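You operate a simulated robot arm through the tools that you are given. There is no shell and no other tool.

Carry out the task below with a simulated two-armed robot. There is one attempt and no reset: what you move stays moved.

Task
Close up the rope system of descender 1.
Fine: shut and latch back-up device 1, lock the descender's handle, screw home the sleeves of the two clipped carabiners.

It is judged by the outcome, as a careful person would: the job done as asked, and still so three seconds after it is handed in. It fails if anything else is knocked over, pushed out of place, dropped, spilled or broken.

Robot
Two 7-joint arms with fingered hands on one trunk that stands fixed in place. Base frame: the origin is at the foot of the trunk, x ahead of it, y to its left, z up; the work surface is at about z = 0.73. Readings come in m, rad, newtons and seconds.
The left shoulder is at [0.07, 0.171, 1.302], the right one opposite. Payload 5 kg a hand.
Tool frame (each hand has its own): the origin (TCP) lies between the finger pads and is the grasp point; the fingertips stand 0.043 m ahead of it; z points along the fingers, y is the line along which they close. Largest opening 0.144 m; the body of the gripper starts 0.05 m behind the TCP. The gripper is a hand of 5 fingers: y runs from the thumb to the fingers, the wrist lies at [-0.021, -0.124, -0.221] in the tool frame, and closing takes about 1.5 s.
Orientation is that of the tool frame in the base frame, as [roll, pitch, yaw] about the fixed x, y, z axes, in that order (R = Rz(yaw) Ry(pitch) Rx(roll)). With the fingers straight down and the wrist toward the robot, the tool's x, y and z point along [0, 1, 0], [1, 0, 0] and [0, 0, -1] of the base frame.

Tools
- The arms move only by the tool move_arm. It takes "left_increments", "right_increments" or both (then of equal length, played together; a hand with none holds still); each is one flat list of numbers, 7 for each row, row after row: the shift along the tool's x, y, z in cm, then the turn, a rotation vector about the tool's x, y, z in rad, then the gripper command, from -1 (fully open) to 1 (shut), values between in proportion. In form: [x, y, z, ax, ay, az, fingers, x, y, z, ax, ay, az, fingers, ...]. A call has 1 to 20 rows; each row shifts and turns the commanded pose from where the row before left it, along the tool's axes as they then stand. A row lasts 0.2 s, in which the tool goes at most 0.05 m and 0.15 rad; a call with a longer step from one row to the next is refused whole, and so is a gripper value outside its range. A pose out of reach is approached as far as the arm can. The call stops where the force on the tool passes 70 N (or 10 N more than at its start, if that is more) or the arm is blocked; 0.2 s more then pass. The fingers move at their own pace (about 0.045 m/s each) and stop on an object; they squeeze with about 21 N. The grip force told is the motor's: it shows also when the fingers shut on nothing. Time passes only in rows, and 0.2 s behind the last, so rows that do not move let the fingers close. It gives the time, the measured TCP pose, the force on the tool (base axes), the opening and the grip force at its end, in the units of the frame above (readings bear some noise), with the torque about the TCP (base axes, N m) and any sound that the robot's microphone picked up.
- Cameras (640 x 400 px; columns grow to the right, rows downward): "scene" is now at [0.1146, -0.0611, 1.5312]; the picture's right is [-0.67, -0.74, 0.00], its down [-0.52, 0.47, -0.71] and it looks along [0.53, -0.48, -0.70] (base axes); focal length 311 px, centre (320, 200). "left" rides on the left gripper at [-0.086, -0.109, -0.167] in its tool frame; the picture's right is [-0.80, -0.28, 0.53], its down [0.54, -0.73, 0.42] and it looks along [0.27, 0.63, 0.73] (tool axes); focal length 275 px, centre (320, 200). "right" rides on the right gripper at [0.086, -0.108, -0.168] in its tool frame; the picture's right is [-0.80, 0.28, -0.53], its down [-0.54, -0.73, 0.42] and it looks along [-0.27, 0.63, 0.73] (tool axes); focal length 275 px, centre (320, 200). There is no depth. A picture from a camera that has moved, and an enlarged one, comes with that camera's place and axes in the base frame and with its lens. The place of the scene camera against the robot may be out by one fixed shift of up to 0.018 m in any direction.
- camera(camera): a new picture of that camera. No time passes.
- lift_body(by): slides the trunk up (or, below 0, down) by that many m; the arms and the scene camera ride with it, the base frame stays. It gives what a move gives, with no picture.
- grasp_type(shape, hand): the hand has 5 fingers and takes this shape, open, in about a second: jaw (thumb against the fingers, like two jaws); tri (thumb and two fingers); tip (a fingertip pinch); poke (one finger out to press); point (the index stretched); flat (the hand flat); cup (the hand cupped); fist (a fist). The gripper value then closes the fingers along that shape, each until it touches; the sizes above hold for jaw. It gives what a move gives, with no picture.
- turn_head(pan, tilt): turns the head with the scene camera to pan (to the left, within 1.501 rad either way) and tilt (down, from -0.506 to 1.204), counted from straight ahead of the robot. It gives what a move gives.
- close_up(camera, box): a new picture of the part [left, top, right, bottom] of that camera's present view, enlarged. No time passes.
- job_done(): hands the job in; it is judged then, once.

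Nothing tells you positions but the pictures and the camera data. Unless the task says otherwise, let go and move clear before handing in.

The tools are called as name(argument=value, ...) on one line, values as JSON. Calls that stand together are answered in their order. move_arm: Moves the arms, as the interface text tells. Its arguments: {"type":"object","properties":{"left_increments":{"type":"array","items":{"type":"number"}},"right_increments":{"type":"array","items":{"type":"number"}}},"required":[]} The other tools are called the same way: lift_body (by) slides the trunk up or down; grasp_type (shape, hand) gives the hand a shape; turn_head (pan, tilt) turns the head that bears the scene camera; camera (camera) takes a picture; close_up (camera, box) takes an enlarged picture of a part of a camera's view; job_done () hands the job in.

At the start:

```text
clock: 0.0
left_ee_pos: [0.5045, -0.037, 0.9353]
left_orientation: [-3.135, -0.116, 1.587]
left_contact_force: [-0.8, 0.7, 0.8]
left_torque: [0.01, -0.02, 0.01]
left_gripper_width: 0.1438
left_gripper_force: 0.0
left_shape: jaw
right_ee_pos: [0.4984, -0.6537, 1.0094]
right_orientation: [-3.14, 0.002, 1.571]
right_contact_force: [-0.3, -0.5, 0.1]
right_torque: [0.02, 0.0, -0.02]
right_gripper_width: 0.1438
right_gripper_force: 0.0
right_shape: jaw
trunk travel left (down, up): [-0.4, 0.54]
head pan, tilt: [-0.74, 0.777]
```

scene: 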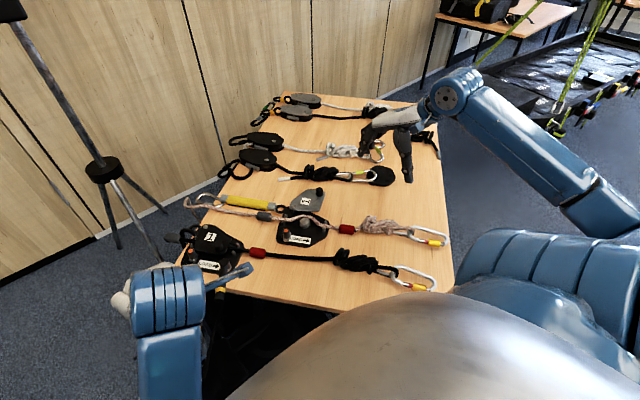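
right: 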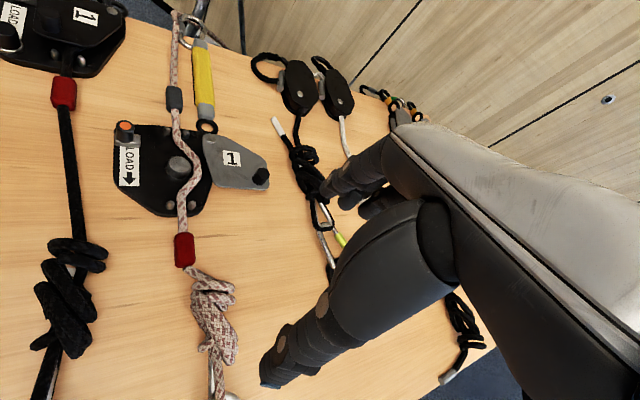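
left: 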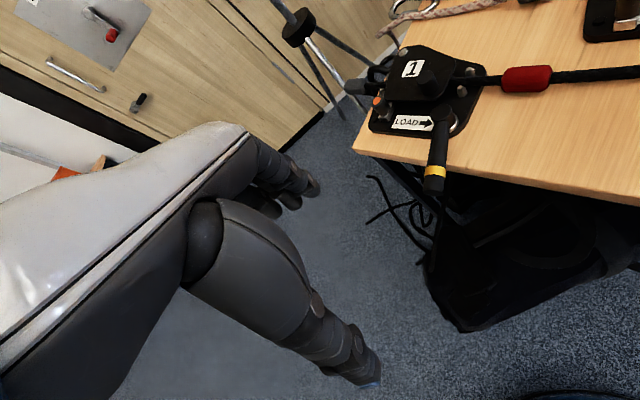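

I see a table with two device rows near me: descender 1 (black, with a handle, at the table's left-near end) and back-up device 1 (open, with a grey swing plate), each with a rope ending in a carabiner. I'll look closer first.

close_up(camera="scene", box=[170, 170, 330, 300])

close_up(camera="scene", box=[320, 190, 470, 310])

close_up(camera="right", box=[90, 0, 290, 260])

close_up(camera="left", box=[340, 20, 540, 200])

close_up(camera="left", box=[0, 0, 200, 130])

```text
3.08 times, centred on (250, 235) of scene
camera zoom: at [0.1146, -0.0611, 1.5312], right [-0.67, -0.74, 0.0], down [-0.52, 0.47, -0.71], along [0.53, -0.48, -0.7], focal length 958 px, centre (535, 92)
```

zoom: 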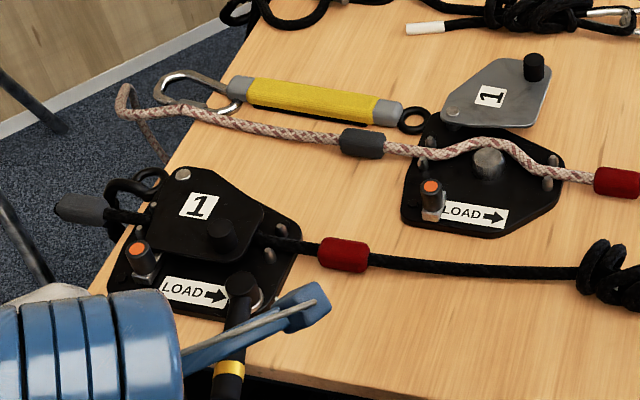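

```text
3.33 times, centred on (395, 250) of scene
camera zoom: at [0.1146, -0.0611, 1.5312], right [-0.67, -0.74, 0.0], down [-0.52, 0.47, -0.71], along [0.53, -0.48, -0.7], focal length 1038 px, centre (70, 33)
```

zoom: 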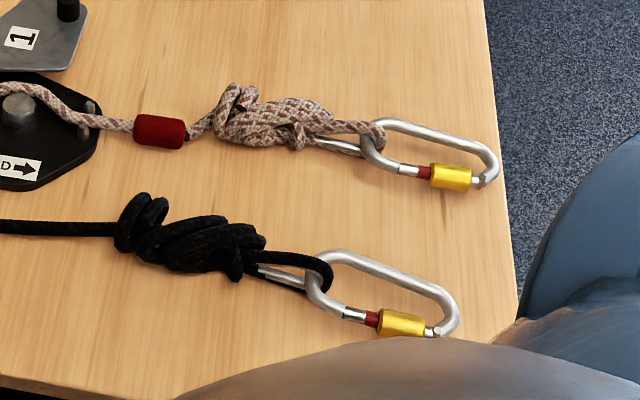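

```text
1.54 times, centred on (190, 130) of right
camera zoom: at [0.3907, -0.5675, 1.1777], right [0.28, -0.8, 0.53], down [-0.73, -0.54, -0.42], along [0.63, -0.27, -0.73], focal length 424 px, centre (520, 308)
```

zoom: 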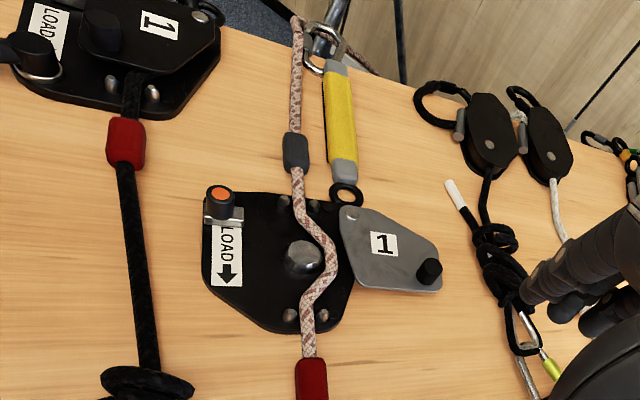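

```text
2.22 times, centred on (440, 110) of left
camera zoom: at [0.3993, -0.1443, 1.0937], right [-0.27, -0.73, -0.62], down [-0.74, 0.57, -0.35], along [0.62, 0.36, -0.7], focal length 612 px, centre (53, 400)
```

zoom: 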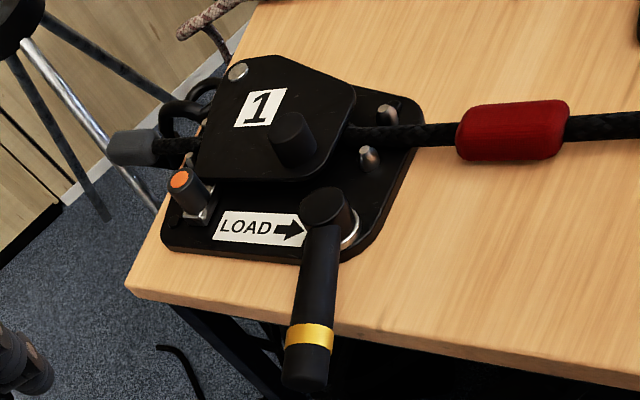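

```text
3.08 times, centred on (100, 65) of left
camera zoom: at [0.3993, -0.1443, 1.0937], right [-0.27, -0.73, -0.62], down [-0.74, 0.57, -0.35], along [0.62, 0.36, -0.7], focal length 847 px, centre (997, 615)
```

zoom: 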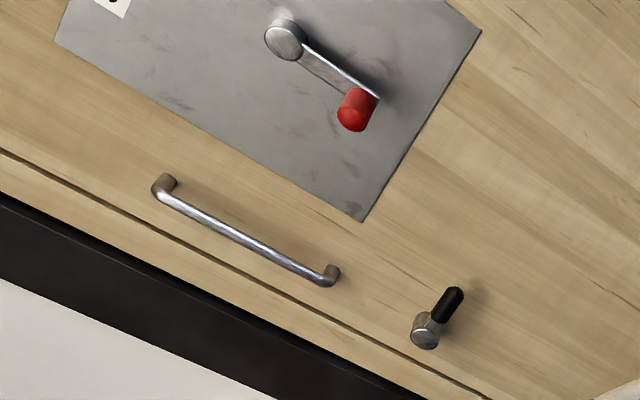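

I have the two devices; next I'll study the latch, handle and other gear to learn what "locked" and "latched" look like.

close_up(camera="scene", box=[180, 215, 270, 275])

close_up(camera="scene", box=[260, 180, 350, 250])

close_up(camera="scene", box=[220, 85, 460, 195])

close_up(camera="left", box=[360, 30, 500, 140])

close_up(camera="right", box=[100, 100, 280, 220])

close_up(camera="scene", box=[430, 0, 640, 140])

```text
6.67 times, centred on (225, 245) of scene
camera zoom: at [0.1146, -0.0611, 1.5312], right [-0.67, -0.74, 0.0], down [-0.52, 0.47, -0.71], along [0.53, -0.48, -0.7], focal length 2076 px, centre (953, -100)
```

zoom: 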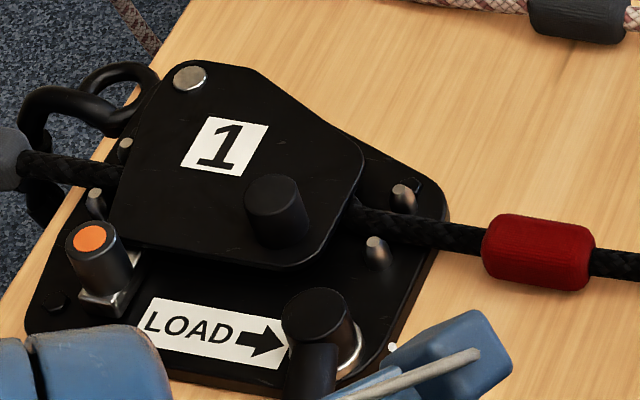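

```text
5.71 times, centred on (305, 215) of scene
camera zoom: at [0.1146, -0.0611, 1.5312], right [-0.67, -0.74, 0.0], down [-0.52, 0.47, -0.71], along [0.53, -0.48, -0.7], focal length 1779 px, centre (406, 114)
```

zoom: 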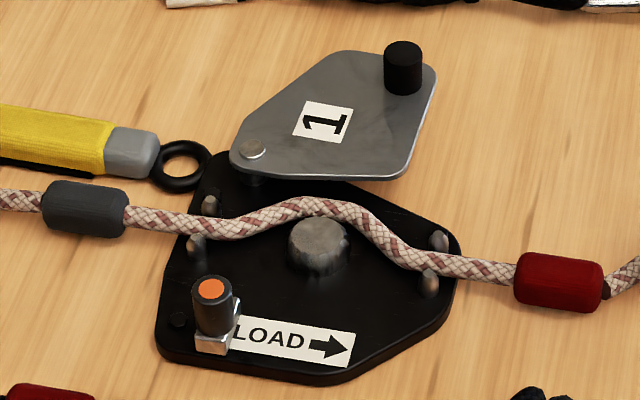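

```text
2.67 times, centred on (340, 140) of scene
camera zoom: at [0.1146, -0.0611, 1.5312], right [-0.67, -0.74, 0.0], down [-0.52, 0.47, -0.71], along [0.53, -0.48, -0.7], focal length 830 px, centre (267, 360)
```

zoom: 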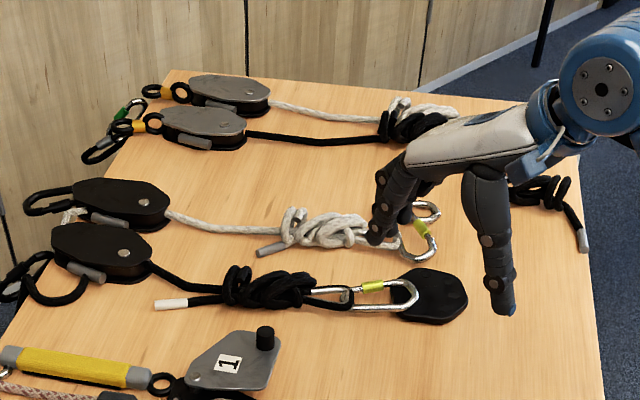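

```text
3.64 times, centred on (430, 85) of left
camera zoom: at [0.3993, -0.1443, 1.0937], right [-0.27, -0.73, -0.62], down [-0.74, 0.57, -0.35], along [0.62, 0.36, -0.7], focal length 1001 px, centre (-80, 618)
```

zoom: 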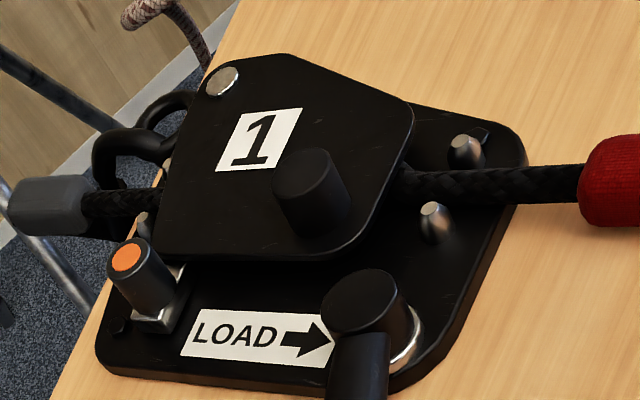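

```text
3.33 times, centred on (190, 160) of right
camera zoom: at [0.3907, -0.5675, 1.1777], right [0.28, -0.8, 0.53], down [-0.73, -0.54, -0.42], along [0.63, -0.27, -0.73], focal length 918 px, centre (753, 333)
```

zoom: 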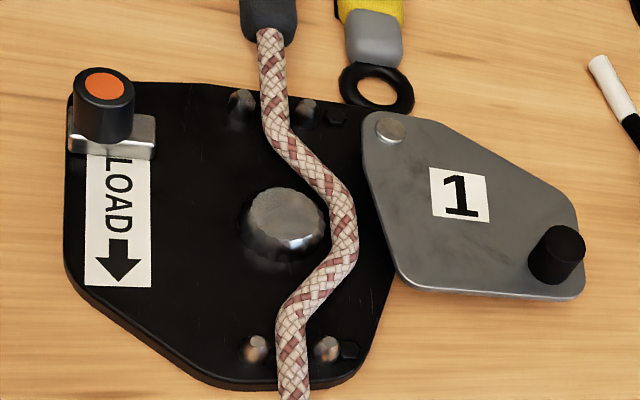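

```text
2.86 times, centred on (535, 70) of scene
camera zoom: at [0.1146, -0.0611, 1.5312], right [-0.67, -0.74, 0.0], down [-0.52, 0.47, -0.71], along [0.53, -0.48, -0.7], focal length 890 px, centre (-294, 571)
```

zoom: 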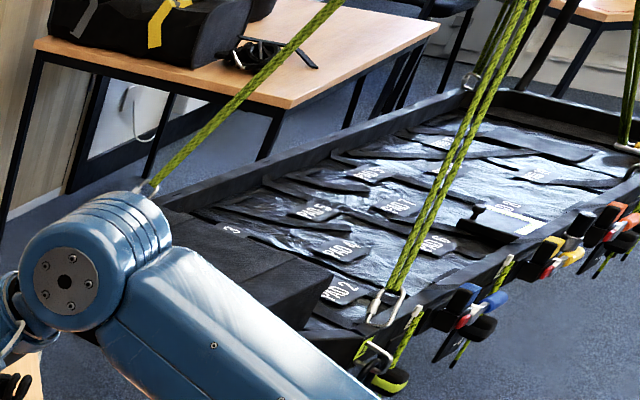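

Close-ups stay sharp, so I'll zoom right in on the latches, handle base and sleeves.

close_up(camera="left", box=[365, 80, 415, 140])

close_up(camera="right", box=[105, 110, 165, 160])

close_up(camera="scene", box=[180, 240, 220, 270])

close_up(camera="left", box=[405, 90, 485, 200])

close_up(camera="scene", box=[400, 225, 450, 250])

close_up(camera="scene", box=[390, 265, 440, 295])

close_up(camera="right", box=[0, 0, 160, 100])

```text
6.67 times, centred on (390, 110) of left
camera zoom: at [0.3993, -0.1443, 1.0937], right [-0.27, -0.73, -0.62], down [-0.74, 0.57, -0.35], along [0.62, 0.36, -0.7], focal length 1835 px, centre (-147, 800)
```

zoom: 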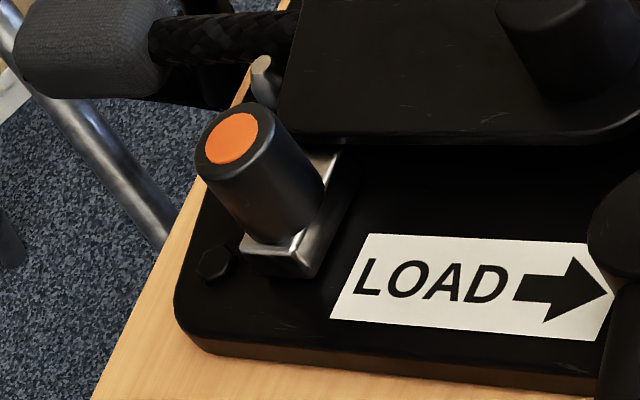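

```text
8.00 times, centred on (135, 135) of right
camera zoom: at [0.3907, -0.5675, 1.1777], right [0.28, -0.8, 0.53], down [-0.73, -0.54, -0.42], along [0.63, -0.27, -0.73], focal length 2202 px, centre (1800, 720)
```

zoom: 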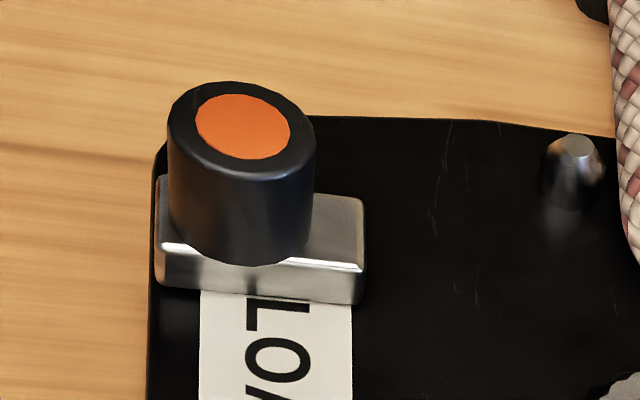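

```text
13.33 times, centred on (200, 255) of scene
camera zoom: at [0.1146, -0.0611, 1.5312], right [-0.67, -0.74, 0.0], down [-0.52, 0.47, -0.71], along [0.53, -0.48, -0.7], focal length 4151 px, centre (1920, -533)
```

zoom: 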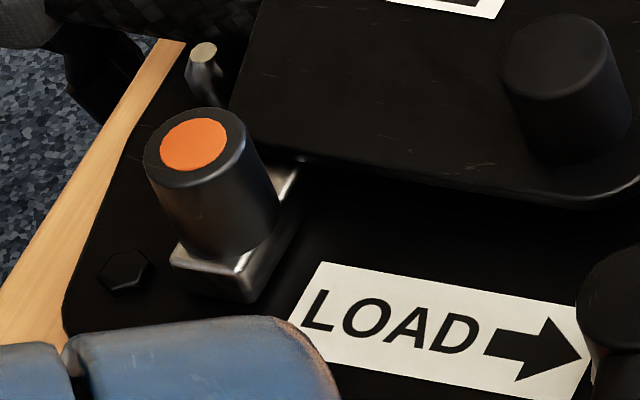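

```text
3.64 times, centred on (445, 145) of left
camera zoom: at [0.3993, -0.1443, 1.0937], right [-0.27, -0.73, -0.62], down [-0.74, 0.57, -0.35], along [0.62, 0.36, -0.7], focal length 1001 px, centre (-134, 400)
```

zoom: 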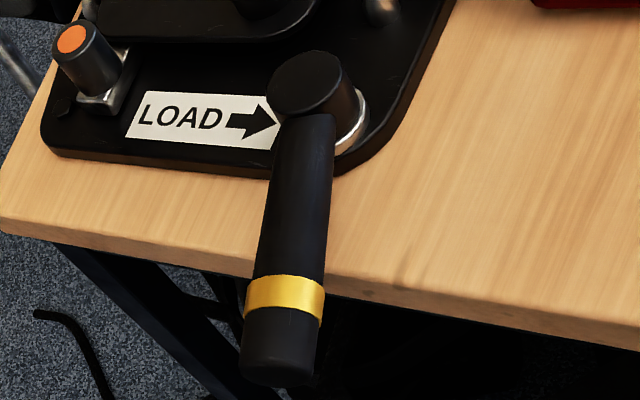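

```text
12.80 times, centred on (425, 238) of scene
camera zoom: at [0.1146, -0.0611, 1.5312], right [-0.67, -0.74, 0.0], down [-0.52, 0.47, -0.71], along [0.53, -0.48, -0.7], focal length 3985 px, centre (-1024, -280)
```

zoom: 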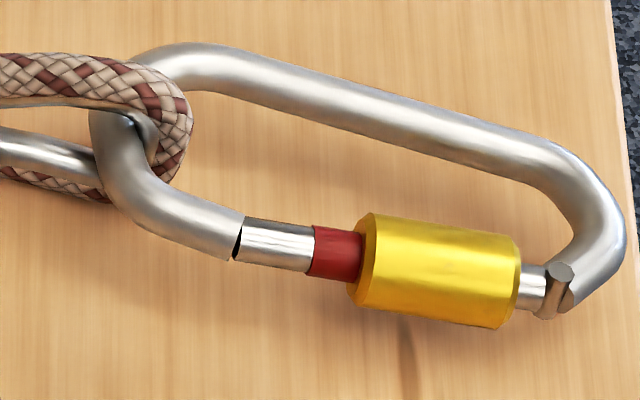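

```text
12.80 times, centred on (415, 280) of scene
camera zoom: at [0.1146, -0.0611, 1.5312], right [-0.67, -0.74, 0.0], down [-0.52, 0.47, -0.71], along [0.53, -0.48, -0.7], focal length 3985 px, centre (-896, -824)
```

zoom: 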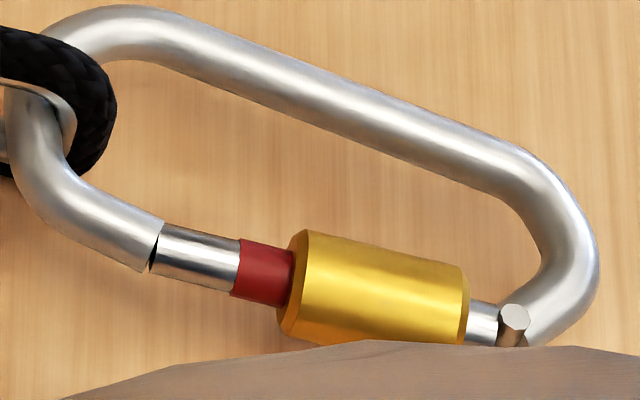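

```text
4.00 times, centred on (80, 50) of right
camera zoom: at [0.3907, -0.5675, 1.1777], right [0.28, -0.8, 0.53], down [-0.73, -0.54, -0.42], along [0.63, -0.27, -0.73], focal length 1101 px, centre (1280, 800)
```

zoom: 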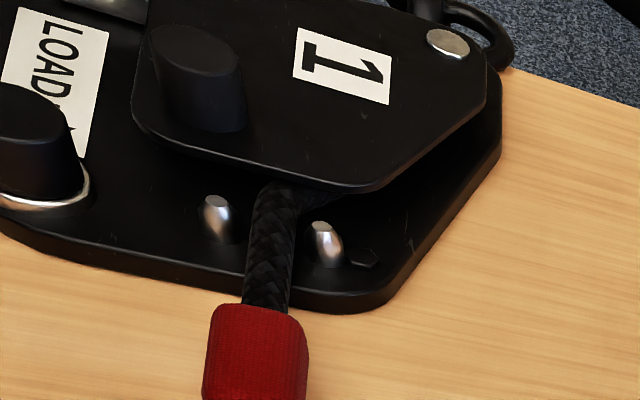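

The latch appears to be a bolt that slides toward the plate (it's pulled out on the back-up device and in on the descender). I'll move the left hand aside to see the handle pivot unobstructed.

move_arm(left_increments=[0, 0, -5, 0, 0, 0, -1, 4, -2, -2, 0, 0, 0, -1, 4, -2, 0, 0, 0, 0, -1, 4, -2, 0, 0, 0, 0, -1])

close_up(camera="scene", box=[180, 215, 280, 305])

camera(camera="left")

camera(camera="scene")

```text
clock: 0.6
left_ee_pos: [0.5045, 0.0546, 0.9639]
left_orientation: [3.125, -0.3, 1.625]
left_contact_force: [0.1, 0.3, -0.4]
left_torque: [-0.07, -0.04, 0.0]
left_gripper_width: 0.1438
left_gripper_force: 0.0
left_shape: jaw
right_ee_pos: [0.4989, -0.6515, 1.0118]
right_orientation: [3.141, 0.002, 1.571]
right_contact_force: [-1.3, 1.2, 0.0]
right_torque: [-0.04, 0.02, 0.02]
right_gripper_width: 0.1437
right_gripper_force: 0.1
right_shape: jaw
trunk travel left (down, up): [-0.4, 0.54]
head pan, tilt: [-0.74, 0.777]
stopped in row 2 (left hand): the arm was blocked; the commanded pose is now the measured one
```

```text
4.44 times, centred on (230, 260) of scene
camera zoom: at [0.1139, -0.0586, 1.5314], right [-0.67, -0.74, 0.0], down [-0.52, 0.47, -0.71], along [0.53, -0.48, -0.7], focal length 1384 px, centre (720, -67)
```

zoom: 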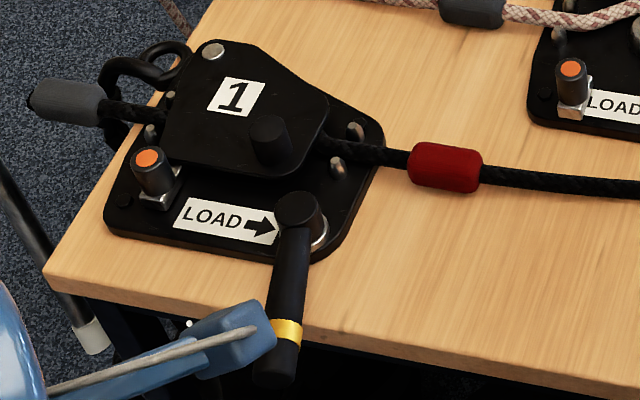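

```text
taken
camera left: at [0.4006, -0.0824, 1.0974], right [-0.24, -0.61, -0.75], down [-0.75, 0.61, -0.26], along [0.61, 0.5, -0.61], focal length 275 px, centre (320, 200)
```

left: 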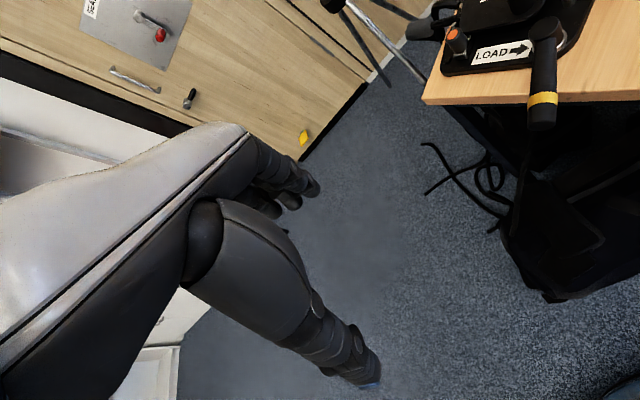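

```text
taken
camera scene: at [0.1139, -0.0586, 1.5314], right [-0.67, -0.74, 0.0], down [-0.52, 0.47, -0.71], along [0.53, -0.48, -0.7], focal length 311 px, centre (320, 200)
```

scene: 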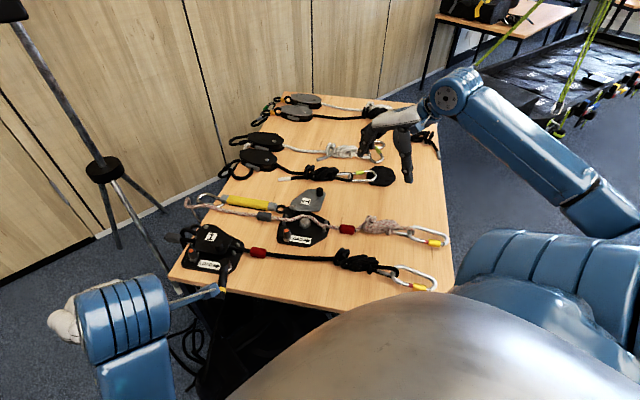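

Next I'll put the right hand into the poke shape and check where its finger stands relative to the tool frame.

grasp_type(shape="poke", hand="right")

camera(camera="right")

close_up(camera="scene", box=[340, 70, 480, 190])

```text
clock: 1.5
left_ee_pos: [0.5037, 0.0528, 0.9638]
left_orientation: [3.125, -0.301, 1.623]
left_contact_force: [1.1, -0.4, -0.3]
left_torque: [-0.05, 0.02, 0.02]
left_gripper_width: 0.1441
left_gripper_force: 0.1
left_shape: jaw
right_ee_pos: [0.4997, -0.655, 1.0106]
right_orientation: [-3.141, 0.0, 1.571]
right_contact_force: [-0.4, 0.0, -0.1]
right_torque: [-0.01, -0.01, 0.02]
right_gripper_width: 0.0
right_gripper_force: 0.0
right_shape: poke
trunk travel left (down, up): [-0.4, 0.54]
head pan, tilt: [-0.74, 0.777]
```

```text
taken
camera right: at [0.3907, -0.5674, 1.1776], right [0.28, -0.8, 0.53], down [-0.73, -0.54, -0.42], along [0.63, -0.27, -0.73], focal length 275 px, centre (320, 200)
```

right: 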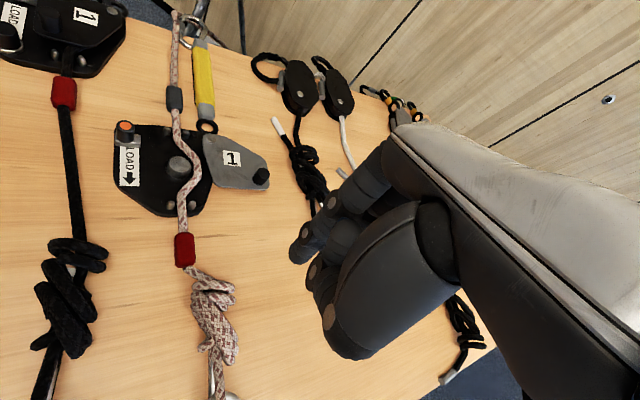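

```text
3.33 times, centred on (410, 130) of scene
camera zoom: at [0.1146, -0.0611, 1.5312], right [-0.67, -0.74, 0.0], down [-0.52, 0.47, -0.71], along [0.53, -0.48, -0.7], focal length 1038 px, centre (20, 433)
```

zoom: 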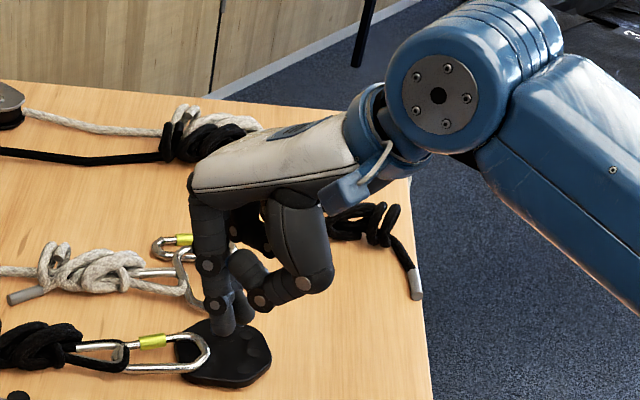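

grasp_type(shape="point", hand="right")

camera(camera="right")

close_up(camera="scene", box=[340, 70, 480, 190])

grasp_type(shape="tip", hand="right")

camera(camera="right")

close_up(camera="scene", box=[340, 70, 480, 190])

```text
clock: 2.4
left_ee_pos: [0.5033, 0.052, 0.9635]
left_orientation: [3.124, -0.302, 1.625]
left_contact_force: [0.5, 0.8, 1.1]
left_torque: [-0.02, 0.05, -0.02]
left_gripper_width: 0.1439
left_gripper_force: 0.1
left_shape: jaw
right_ee_pos: [0.4986, -0.655, 1.0101]
right_orientation: [3.141, 0.001, 1.572]
right_contact_force: [0.4, -0.3, 1.0]
right_torque: [-0.04, -0.05, -0.01]
right_gripper_width: 0.0
right_gripper_force: 0.0
right_shape: point
trunk travel left (down, up): [-0.4, 0.54]
head pan, tilt: [-0.74, 0.777]
```

```text
taken
camera right: at [0.3907, -0.5675, 1.1775], right [0.28, -0.8, 0.53], down [-0.73, -0.54, -0.42], along [0.63, -0.27, -0.73], focal length 275 px, centre (320, 200)
```

right: 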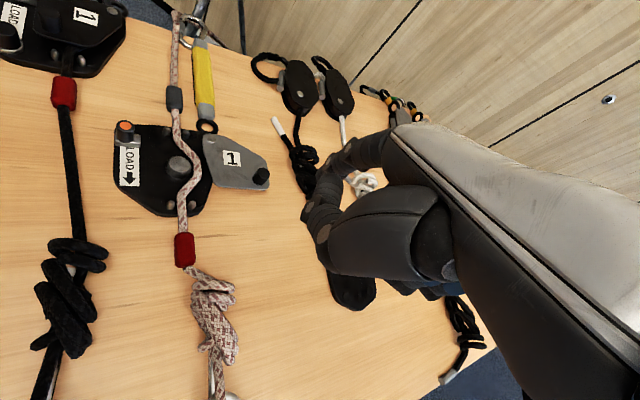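

```text
3.33 times, centred on (410, 130) of scene
camera zoom: at [0.1146, -0.0612, 1.5312], right [-0.67, -0.74, 0.0], down [-0.52, 0.47, -0.71], along [0.53, -0.48, -0.7], focal length 1038 px, centre (20, 433)
```

zoom: 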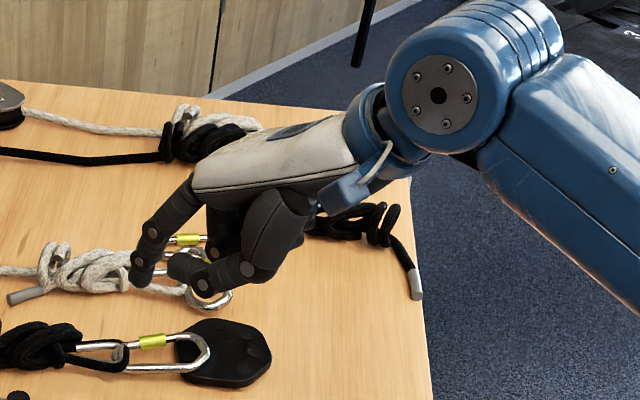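

```text
clock: 3.3
left_ee_pos: [0.5034, 0.0525, 0.9641]
left_orientation: [3.124, -0.301, 1.625]
left_contact_force: [0.2, -0.3, -0.1]
left_torque: [-0.03, 0.02, -0.01]
left_gripper_width: 0.1439
left_gripper_force: 0.0
left_shape: jaw
right_ee_pos: [0.4992, -0.6542, 1.0104]
right_orientation: [3.141, 0.0, 1.57]
right_contact_force: [0.1, 0.2, -0.1]
right_torque: [0.01, 0.0, -0.02]
right_gripper_width: 0.1437
right_gripper_force: 0.1
right_shape: tip
trunk travel left (down, up): [-0.4, 0.54]
head pan, tilt: [-0.74, 0.777]
```

```text
taken
camera right: at [0.3907, -0.5674, 1.1776], right [0.28, -0.8, 0.53], down [-0.73, -0.54, -0.42], along [0.63, -0.27, -0.73], focal length 275 px, centre (320, 200)
```

right: 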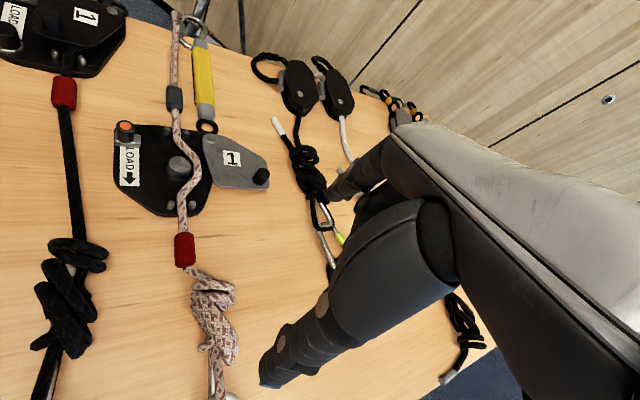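

```text
3.33 times, centred on (410, 130) of scene
camera zoom: at [0.1146, -0.0611, 1.5312], right [-0.67, -0.74, 0.0], down [-0.52, 0.47, -0.71], along [0.53, -0.48, -0.7], focal length 1038 px, centre (20, 433)
```

zoom: 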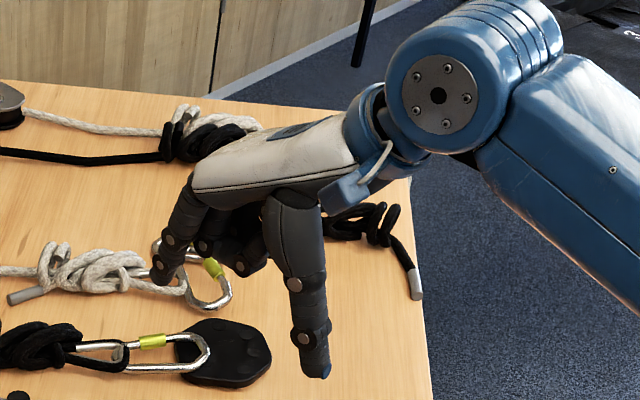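

move_arm(right_increments=[0, 0, 0, 0, 0, 0, 0.7, 0, 0, 0, 0, 0, 0, 0.7, 0, 0, 0, 0, 0, 0, 0.7, 0, 0, 0, 0, 0, 0, 0.7, 0, 0, 0, 0, 0, 0, 0.7, 0, 0, 0, 0, 0, 0, 0.7])

camera(camera="right")

close_up(camera="scene", box=[340, 70, 480, 190])

```text
clock: 4.7
left_ee_pos: [0.5045, 0.0525, 0.9653]
left_orientation: [3.126, -0.302, 1.623]
left_contact_force: [0.1, 0.1, -0.5]
left_torque: [0.02, 0.01, 0.01]
left_gripper_width: 0.144
left_gripper_force: 0.1
left_shape: jaw
right_ee_pos: [0.4988, -0.6534, 1.0107]
right_orientation: [3.141, 0.001, 1.571]
right_contact_force: [0.5, -0.1, 0.9]
right_torque: [0.01, 0.01, 0.01]
right_gripper_width: 0.022
right_gripper_force: 0.1
right_shape: tip
trunk travel left (down, up): [-0.4, 0.54]
head pan, tilt: [-0.74, 0.777]
```

```text
taken
camera right: at [0.3907, -0.5674, 1.1776], right [0.28, -0.8, 0.53], down [-0.73, -0.54, -0.42], along [0.63, -0.27, -0.73], focal length 275 px, centre (320, 200)
```

right: 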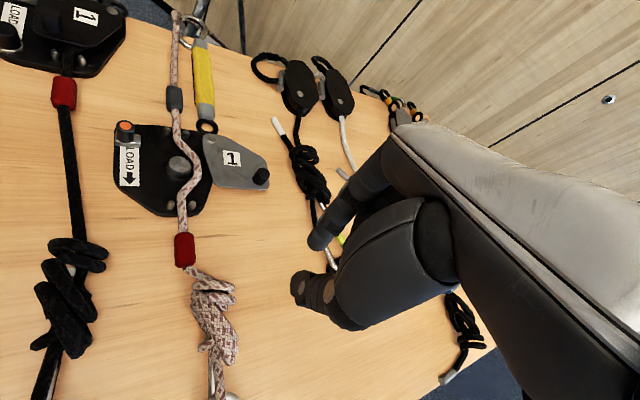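

```text
3.33 times, centred on (410, 130) of scene
camera zoom: at [0.1146, -0.0611, 1.5312], right [-0.67, -0.74, 0.0], down [-0.52, 0.47, -0.71], along [0.53, -0.48, -0.7], focal length 1038 px, centre (20, 433)
```

zoom: 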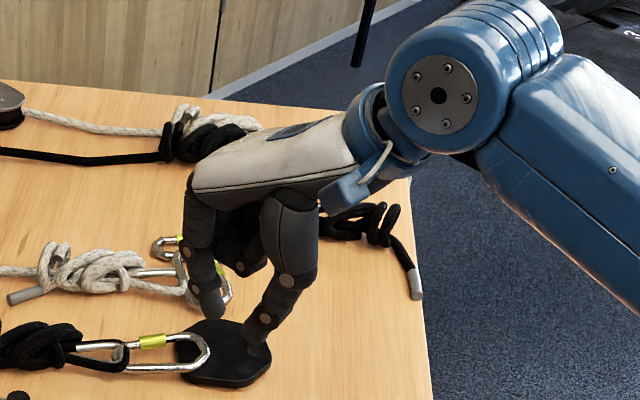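

The pinch meets where the tool frame says, so I'll use the tip shape to take the plate's knob. I'm moving the right hand above the knob for a closer look.

move_arm(right_increments=[1.5, 4, 0, 0, 0, 0, 0.2, 1.5, 4, 0, 0, 0, 0, 0.2, 1.5, 4, 0, 0, 0, 0, 0.2, 1.5, 4, 0, 0, 0, 0, 0.2, 0, 4, 2, 0, 0, 0, 0.2, 0, 0, 4, 0, 0, 0, 0.2])

camera(camera="right")

camera(camera="scene")

```text
clock: 6.1
left_ee_pos: [0.5042, 0.0529, 0.9653]
left_orientation: [3.123, -0.301, 1.625]
left_contact_force: [-0.9, -0.9, -0.4]
left_torque: [0.04, -0.04, 0.03]
left_gripper_width: 0.1439
left_gripper_force: 0.1
left_shape: jaw
right_ee_pos: [0.6993, -0.5949, 0.9505]
right_orientation: [3.141, -0.001, 1.571]
right_contact_force: [0.1, -1.2, 1.1]
right_torque: [0.01, -0.01, 0.01]
right_gripper_width: 0.0574
right_gripper_force: 0.0
right_shape: tip
trunk travel left (down, up): [-0.4, 0.54]
head pan, tilt: [-0.74, 0.777]
```

```text
taken
camera right: at [0.591, -0.5083, 1.1176], right [0.28, -0.8, 0.54], down [-0.73, -0.54, -0.42], along [0.63, -0.27, -0.73], focal length 275 px, centre (320, 200)
```

right: 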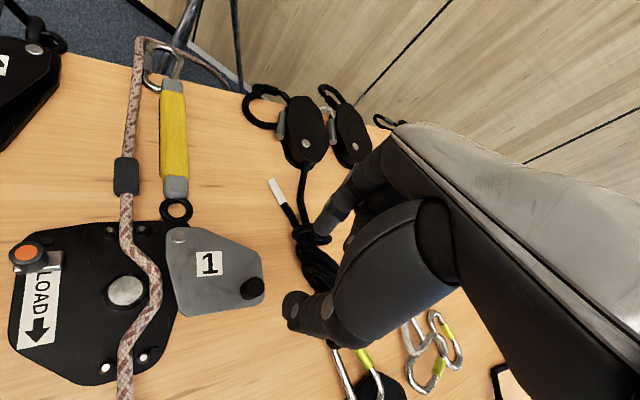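

```text
taken
camera scene: at [0.1138, -0.0618, 1.5314], right [-0.67, -0.74, 0.0], down [-0.52, 0.47, -0.71], along [0.53, -0.48, -0.7], focal length 311 px, centre (320, 200)
```

scene: 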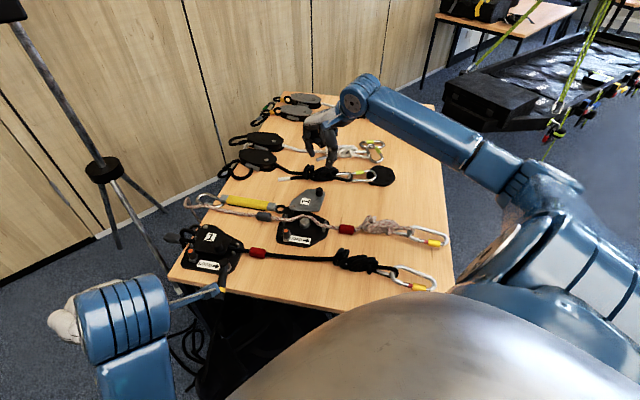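

close_up(camera="right", box=[150, 215, 290, 325])

close_up(camera="right", box=[0, 215, 140, 325])

```text
3.64 times, centred on (220, 270) of right
camera zoom: at [0.591, -0.5083, 1.1176], right [0.28, -0.8, 0.54], down [-0.73, -0.54, -0.42], along [0.63, -0.27, -0.73], focal length 1001 px, centre (684, -54)
```

zoom: 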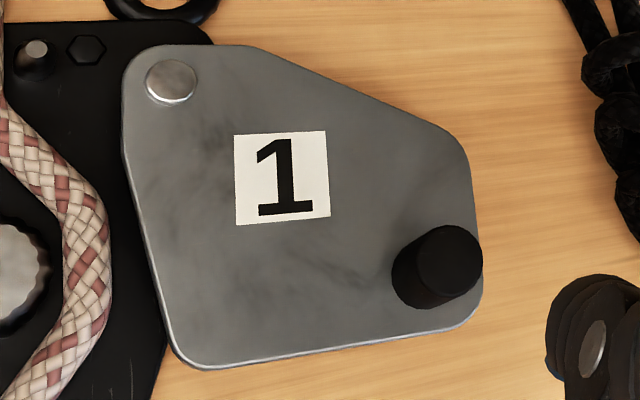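

```text
3.64 times, centred on (70, 270) of right
camera zoom: at [0.591, -0.5083, 1.1176], right [0.28, -0.8, 0.54], down [-0.73, -0.54, -0.42], along [0.63, -0.27, -0.73], focal length 1001 px, centre (1229, -54)
```

zoom: 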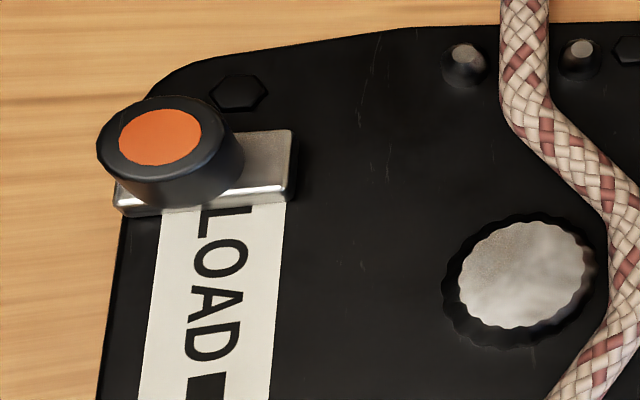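

The knob's top centre triangulates to about [0.700, -0.590, 0.796]. I'll descend and pinch it.

move_arm(right_increments=[0.4, 0, 4, 0, 0, 0, 0.2, 0, 0, 4, 0, 0, 0, 0.2, 0, 0, 3, 0, 0, 0, 0.2, 0, 0, 1.4, 0, 0, 0, 0.2])

camera(camera="right")

close_up(camera="scene", box=[270, 150, 370, 250])

```text
clock: 7.1
left_ee_pos: [0.5056, 0.0536, 0.9641]
left_orientation: [3.126, -0.3, 1.624]
left_contact_force: [-1.0, -0.4, -0.7]
left_torque: [0.05, 0.03, -0.03]
left_gripper_width: 0.1439
left_gripper_force: 0.2
left_shape: jaw
right_ee_pos: [0.6989, -0.5904, 0.8253]
right_orientation: [3.141, 0.001, 1.571]
right_contact_force: [-0.1, -1.1, 0.1]
right_torque: [0.03, 0.0, 0.0]
right_gripper_width: 0.0574
right_gripper_force: 0.1
right_shape: tip
trunk travel left (down, up): [-0.4, 0.54]
head pan, tilt: [-0.74, 0.777]
```

```text
taken
camera right: at [0.5904, -0.5038, 0.9917], right [0.28, -0.8, 0.53], down [-0.73, -0.54, -0.42], along [0.63, -0.27, -0.73], focal length 275 px, centre (320, 200)
```

right: 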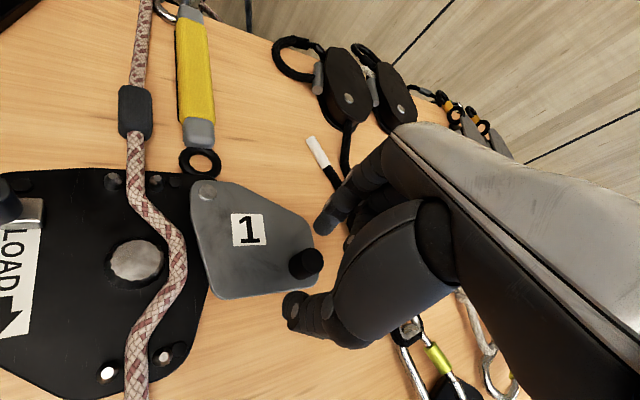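

```text
4.00 times, centred on (320, 200) of scene
camera zoom: at [0.1147, -0.0614, 1.5312], right [-0.67, -0.74, 0.0], down [-0.52, 0.47, -0.71], along [0.53, -0.48, -0.7], focal length 1245 px, centre (320, 200)
```

zoom: 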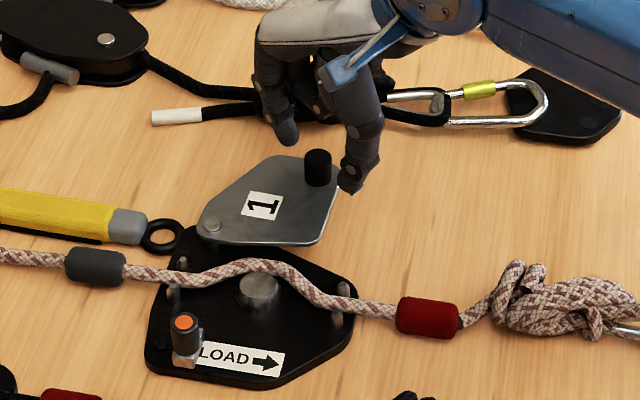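

The knob sits between the fingertips; closing.

move_arm(right_increments=[0, 0, 0, 0, 0, 0, 0.9, 0, 0, 0, 0, 0, 0, 0.9, 0, 0, 0, 0, 0, 0, 0.9, 0, 0, 0, 0, 0, 0, 0.9, 0, 0, 0, 0, 0, 0, 0.9])

camera(camera="right")

```text
clock: 8.3
left_ee_pos: [0.5045, 0.0526, 0.9648]
left_orientation: [3.126, -0.301, 1.624]
left_contact_force: [-0.1, 0.4, 0.4]
left_torque: [-0.01, -0.07, 0.0]
left_gripper_width: 0.1438
left_gripper_force: 0.0
left_shape: jaw
right_ee_pos: [0.6985, -0.59, 0.8263]
right_orientation: [3.141, -0.001, 1.571]
right_contact_force: [0.4, -0.7, 1.0]
right_torque: [-0.01, -0.04, 0.01]
right_gripper_width: 0.0164
right_gripper_force: 20.8
right_shape: tip
trunk travel left (down, up): [-0.4, 0.54]
head pan, tilt: [-0.74, 0.777]
```

```text
taken
camera right: at [0.5905, -0.5035, 0.9924], right [0.28, -0.8, 0.53], down [-0.73, -0.54, -0.42], along [0.63, -0.27, -0.73], focal length 275 px, centre (320, 200)
```

right: 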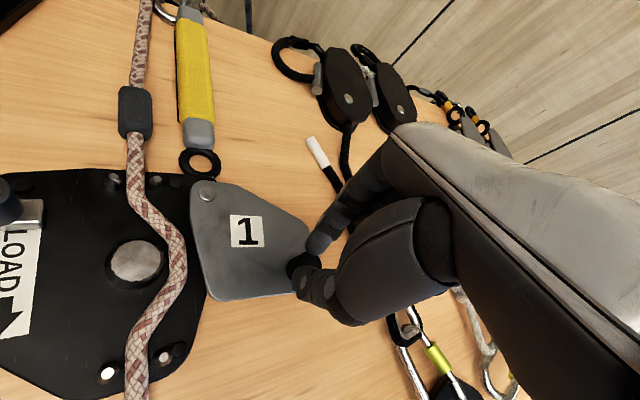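

Gripped. Now swinging the plate about its pivot (~[0.7155, -0.488]) along an arc, half-way first.

move_arm(right_increments=[0.37, -1.53, 0, 0, 0, 0, 0.9, 0.6, -1.45, 0, 0, 0, 0, 0.9, 0.8, -1.35, 0, 0, 0, 0, 0.9, 1.0, -1.21, 0, 0, 0, 0, 0.9, 1.18, -1.04, 0, 0, 0, 0, 0.9])

camera(camera="right")

close_up(camera="scene", box=[270, 150, 370, 250])

```text
clock: 9.5
left_ee_pos: [0.5029, 0.0542, 0.965]
left_orientation: [3.123, -0.301, 1.625]
left_contact_force: [-0.3, -0.6, 0.0]
left_torque: [0.0, -0.03, 0.02]
left_gripper_width: 0.1439
left_gripper_force: 0.1
left_shape: jaw
right_ee_pos: [0.6325, -0.5492, 0.8289]
right_orientation: [3.139, 0.0, 1.571]
right_contact_force: [-5.5, -6.5, 19.8]
right_torque: [-0.21, 0.25, -0.29]
right_gripper_width: 0.0151
right_gripper_force: 20.9
right_shape: tip
trunk travel left (down, up): [-0.4, 0.54]
head pan, tilt: [-0.74, 0.777]
```

```text
taken
camera right: at [0.5232, -0.4632, 0.9952], right [0.28, -0.8, 0.54], down [-0.72, -0.54, -0.42], along [0.63, -0.27, -0.73], focal length 275 px, centre (320, 200)
```

right: 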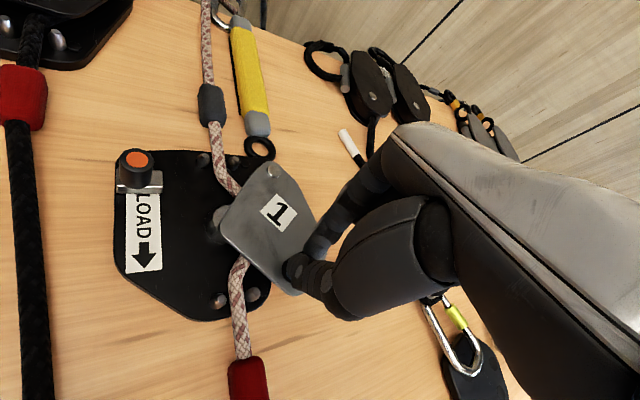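

```text
4.00 times, centred on (320, 200) of scene
camera zoom: at [0.1118, -0.0599, 1.5317], right [-0.67, -0.74, 0.0], down [-0.52, 0.47, -0.71], along [0.53, -0.48, -0.7], focal length 1245 px, centre (320, 200)
```

zoom: 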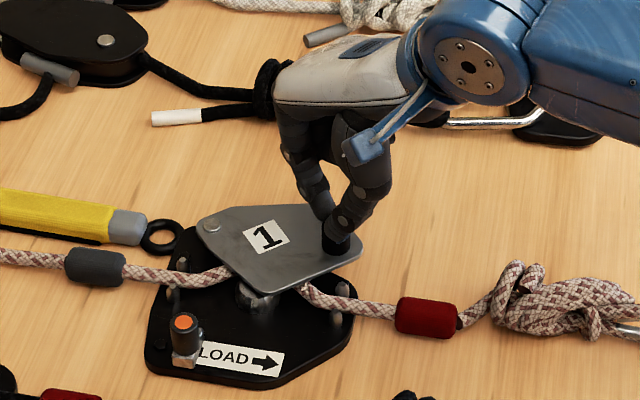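

The plate is turning well with the hand. I'll ease the vertical load slightly and continue the arc.

move_arm(right_increments=[1.32, -0.86, -0.3, 0, 0, 0, 0.9, 1.43, -0.64, 0, 0, 0, 0, 0.9, 1.51, -0.42, 0, 0, 0, 0, 0.9, 1.2, -0.15, 0, 0, 0, 0, 0.9])

camera(camera="right")

close_up(camera="scene", box=[270, 150, 370, 250])

```text
clock: 10.5
left_ee_pos: [0.5046, 0.0536, 0.9649]
left_orientation: [3.125, -0.302, 1.624]
left_contact_force: [0.1, 0.7, -0.7]
left_torque: [-0.01, -0.01, -0.01]
left_gripper_width: 0.144
left_gripper_force: 0.1
left_shape: jaw
right_ee_pos: [0.6129, -0.4956, 0.8296]
right_orientation: [-3.141, 0.0, 1.571]
right_contact_force: [1.8, -1.6, 0.2]
right_torque: [-0.06, -0.16, -0.17]
right_gripper_width: 0.0148
right_gripper_force: 21.3
right_shape: tip
trunk travel left (down, up): [-0.4, 0.54]
head pan, tilt: [-0.74, 0.777]
```

```text
taken
camera right: at [0.5047, -0.4091, 0.996], right [0.28, -0.8, 0.53], down [-0.73, -0.54, -0.42], along [0.63, -0.27, -0.73], focal length 275 px, centre (320, 200)
```

right: 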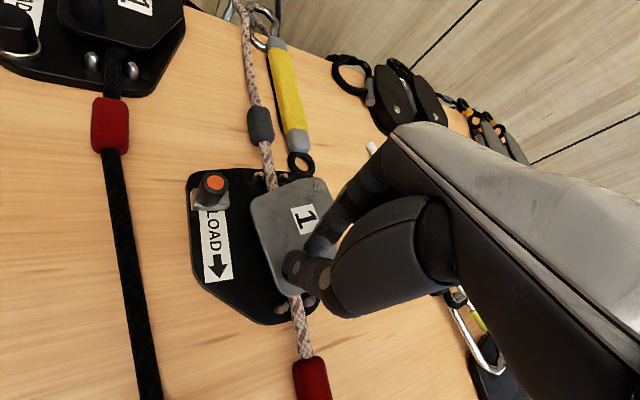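

```text
4.00 times, centred on (320, 200) of scene
camera zoom: at [0.1149, -0.061, 1.5311], right [-0.67, -0.74, 0.0], down [-0.52, 0.47, -0.71], along [0.53, -0.48, -0.7], focal length 1245 px, centre (320, 200)
```

zoom: 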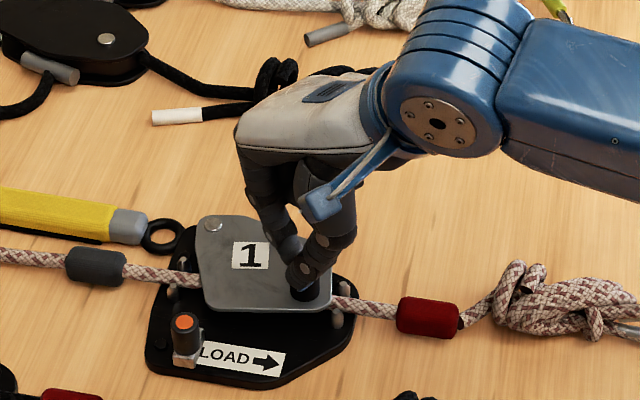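

move_arm(right_increments=[1.4, 0, 0, 0, 0, 0, 0.9, 1.2, 0.1, 0, 0, 0, 0, 0.9, 0, 0, 0, 0, 0, 0, 0.9])

close_up(camera="right", box=[160, 140, 360, 340])

close_up(camera="scene", box=[270, 150, 370, 250])

```text
clock: 11.3
left_ee_pos: [0.5053, 0.0526, 0.9655]
left_orientation: [3.127, -0.303, 1.625]
left_contact_force: [-0.3, 0.7, 0.3]
left_torque: [-0.03, 0.03, -0.02]
left_gripper_width: 0.144
left_gripper_force: 0.0
left_shape: jaw
right_ee_pos: [0.6122, -0.4705, 0.8287]
right_orientation: [-3.139, 0.001, 1.571]
right_contact_force: [1.0, -2.0, -0.8]
right_torque: [-0.1, -0.06, -0.1]
right_gripper_width: 0.0141
right_gripper_force: 20.9
right_shape: tip
trunk travel left (down, up): [-0.4, 0.54]
head pan, tilt: [-0.74, 0.777]
```

```text
2.00 times, centred on (260, 240) of right
camera zoom: at [0.5048, -0.3834, 0.9958], right [0.28, -0.8, 0.53], down [-0.73, -0.54, -0.42], along [0.63, -0.27, -0.73], focal length 551 px, centre (440, 120)
```

zoom: 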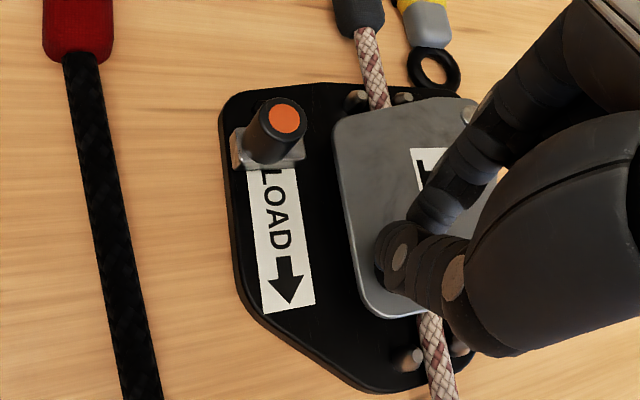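

```text
4.00 times, centred on (320, 200) of scene
camera zoom: at [0.1148, -0.0614, 1.5312], right [-0.67, -0.74, 0.0], down [-0.52, 0.47, -0.71], along [0.53, -0.48, -0.7], focal length 1245 px, centre (320, 200)
```

zoom: 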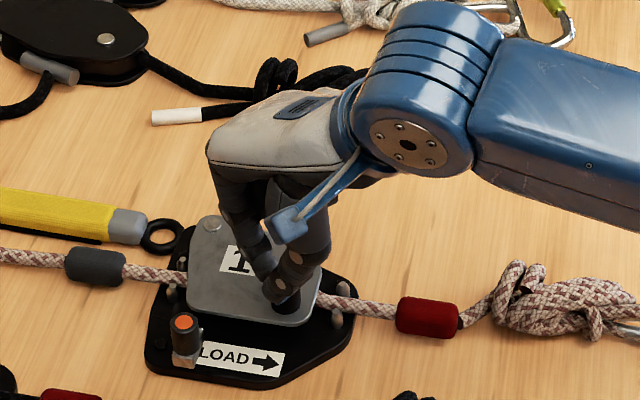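

move_arm(right_increments=[0.8, 0.15, 0, 0, 0, 0, 0.9, 0.8, 0.2, 0, 0, 0, 0, 0.9, 0, 0, 0, 0, 0, 0, 0.9])

close_up(camera="right", box=[160, 140, 360, 340])

close_up(camera="scene", box=[170, 170, 350, 290])

```text
clock: 12.1
left_ee_pos: [0.5056, 0.0537, 0.9644]
left_orientation: [3.125, -0.303, 1.625]
left_contact_force: [0.1, -0.4, 0.6]
left_torque: [-0.01, 0.02, -0.02]
left_gripper_width: 0.1441
left_gripper_force: 0.1
left_shape: jaw
right_ee_pos: [0.6169, -0.4534, 0.8284]
right_orientation: [3.14, 0.0, 1.571]
right_contact_force: [-0.2, 0.7, 0.8]
right_torque: [0.04, -0.04, 0.01]
right_gripper_width: 0.0148
right_gripper_force: 21.1
right_shape: tip
trunk travel left (down, up): [-0.4, 0.54]
head pan, tilt: [-0.74, 0.777]
```

```text
2.00 times, centred on (260, 240) of right
camera zoom: at [0.5086, -0.3668, 0.9957], right [0.28, -0.8, 0.53], down [-0.73, -0.54, -0.42], along [0.63, -0.27, -0.73], focal length 551 px, centre (440, 120)
```

zoom: 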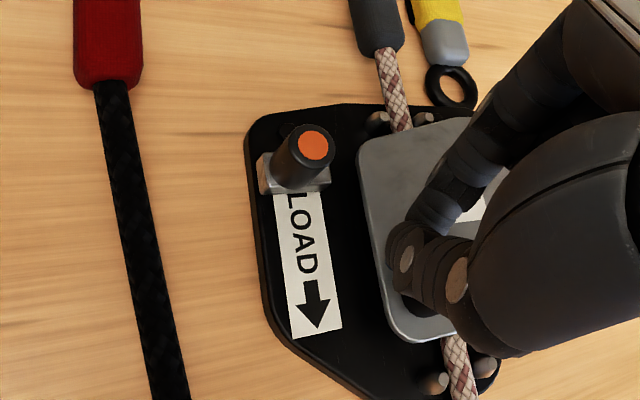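

```text
3.33 times, centred on (260, 230) of scene
camera zoom: at [0.1144, -0.0612, 1.5313], right [-0.67, -0.74, 0.0], down [-0.52, 0.47, -0.71], along [0.53, -0.48, -0.7], focal length 1038 px, centre (520, 100)
```

zoom: 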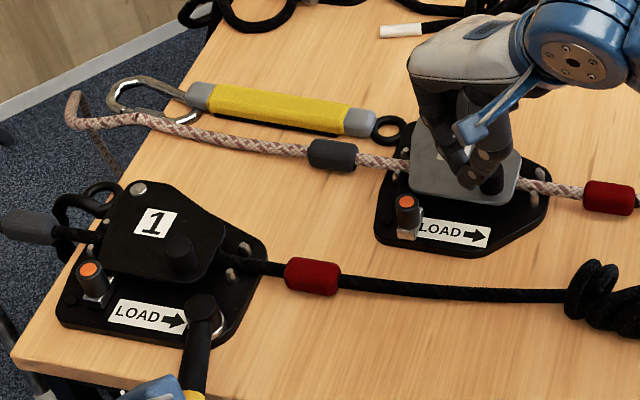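

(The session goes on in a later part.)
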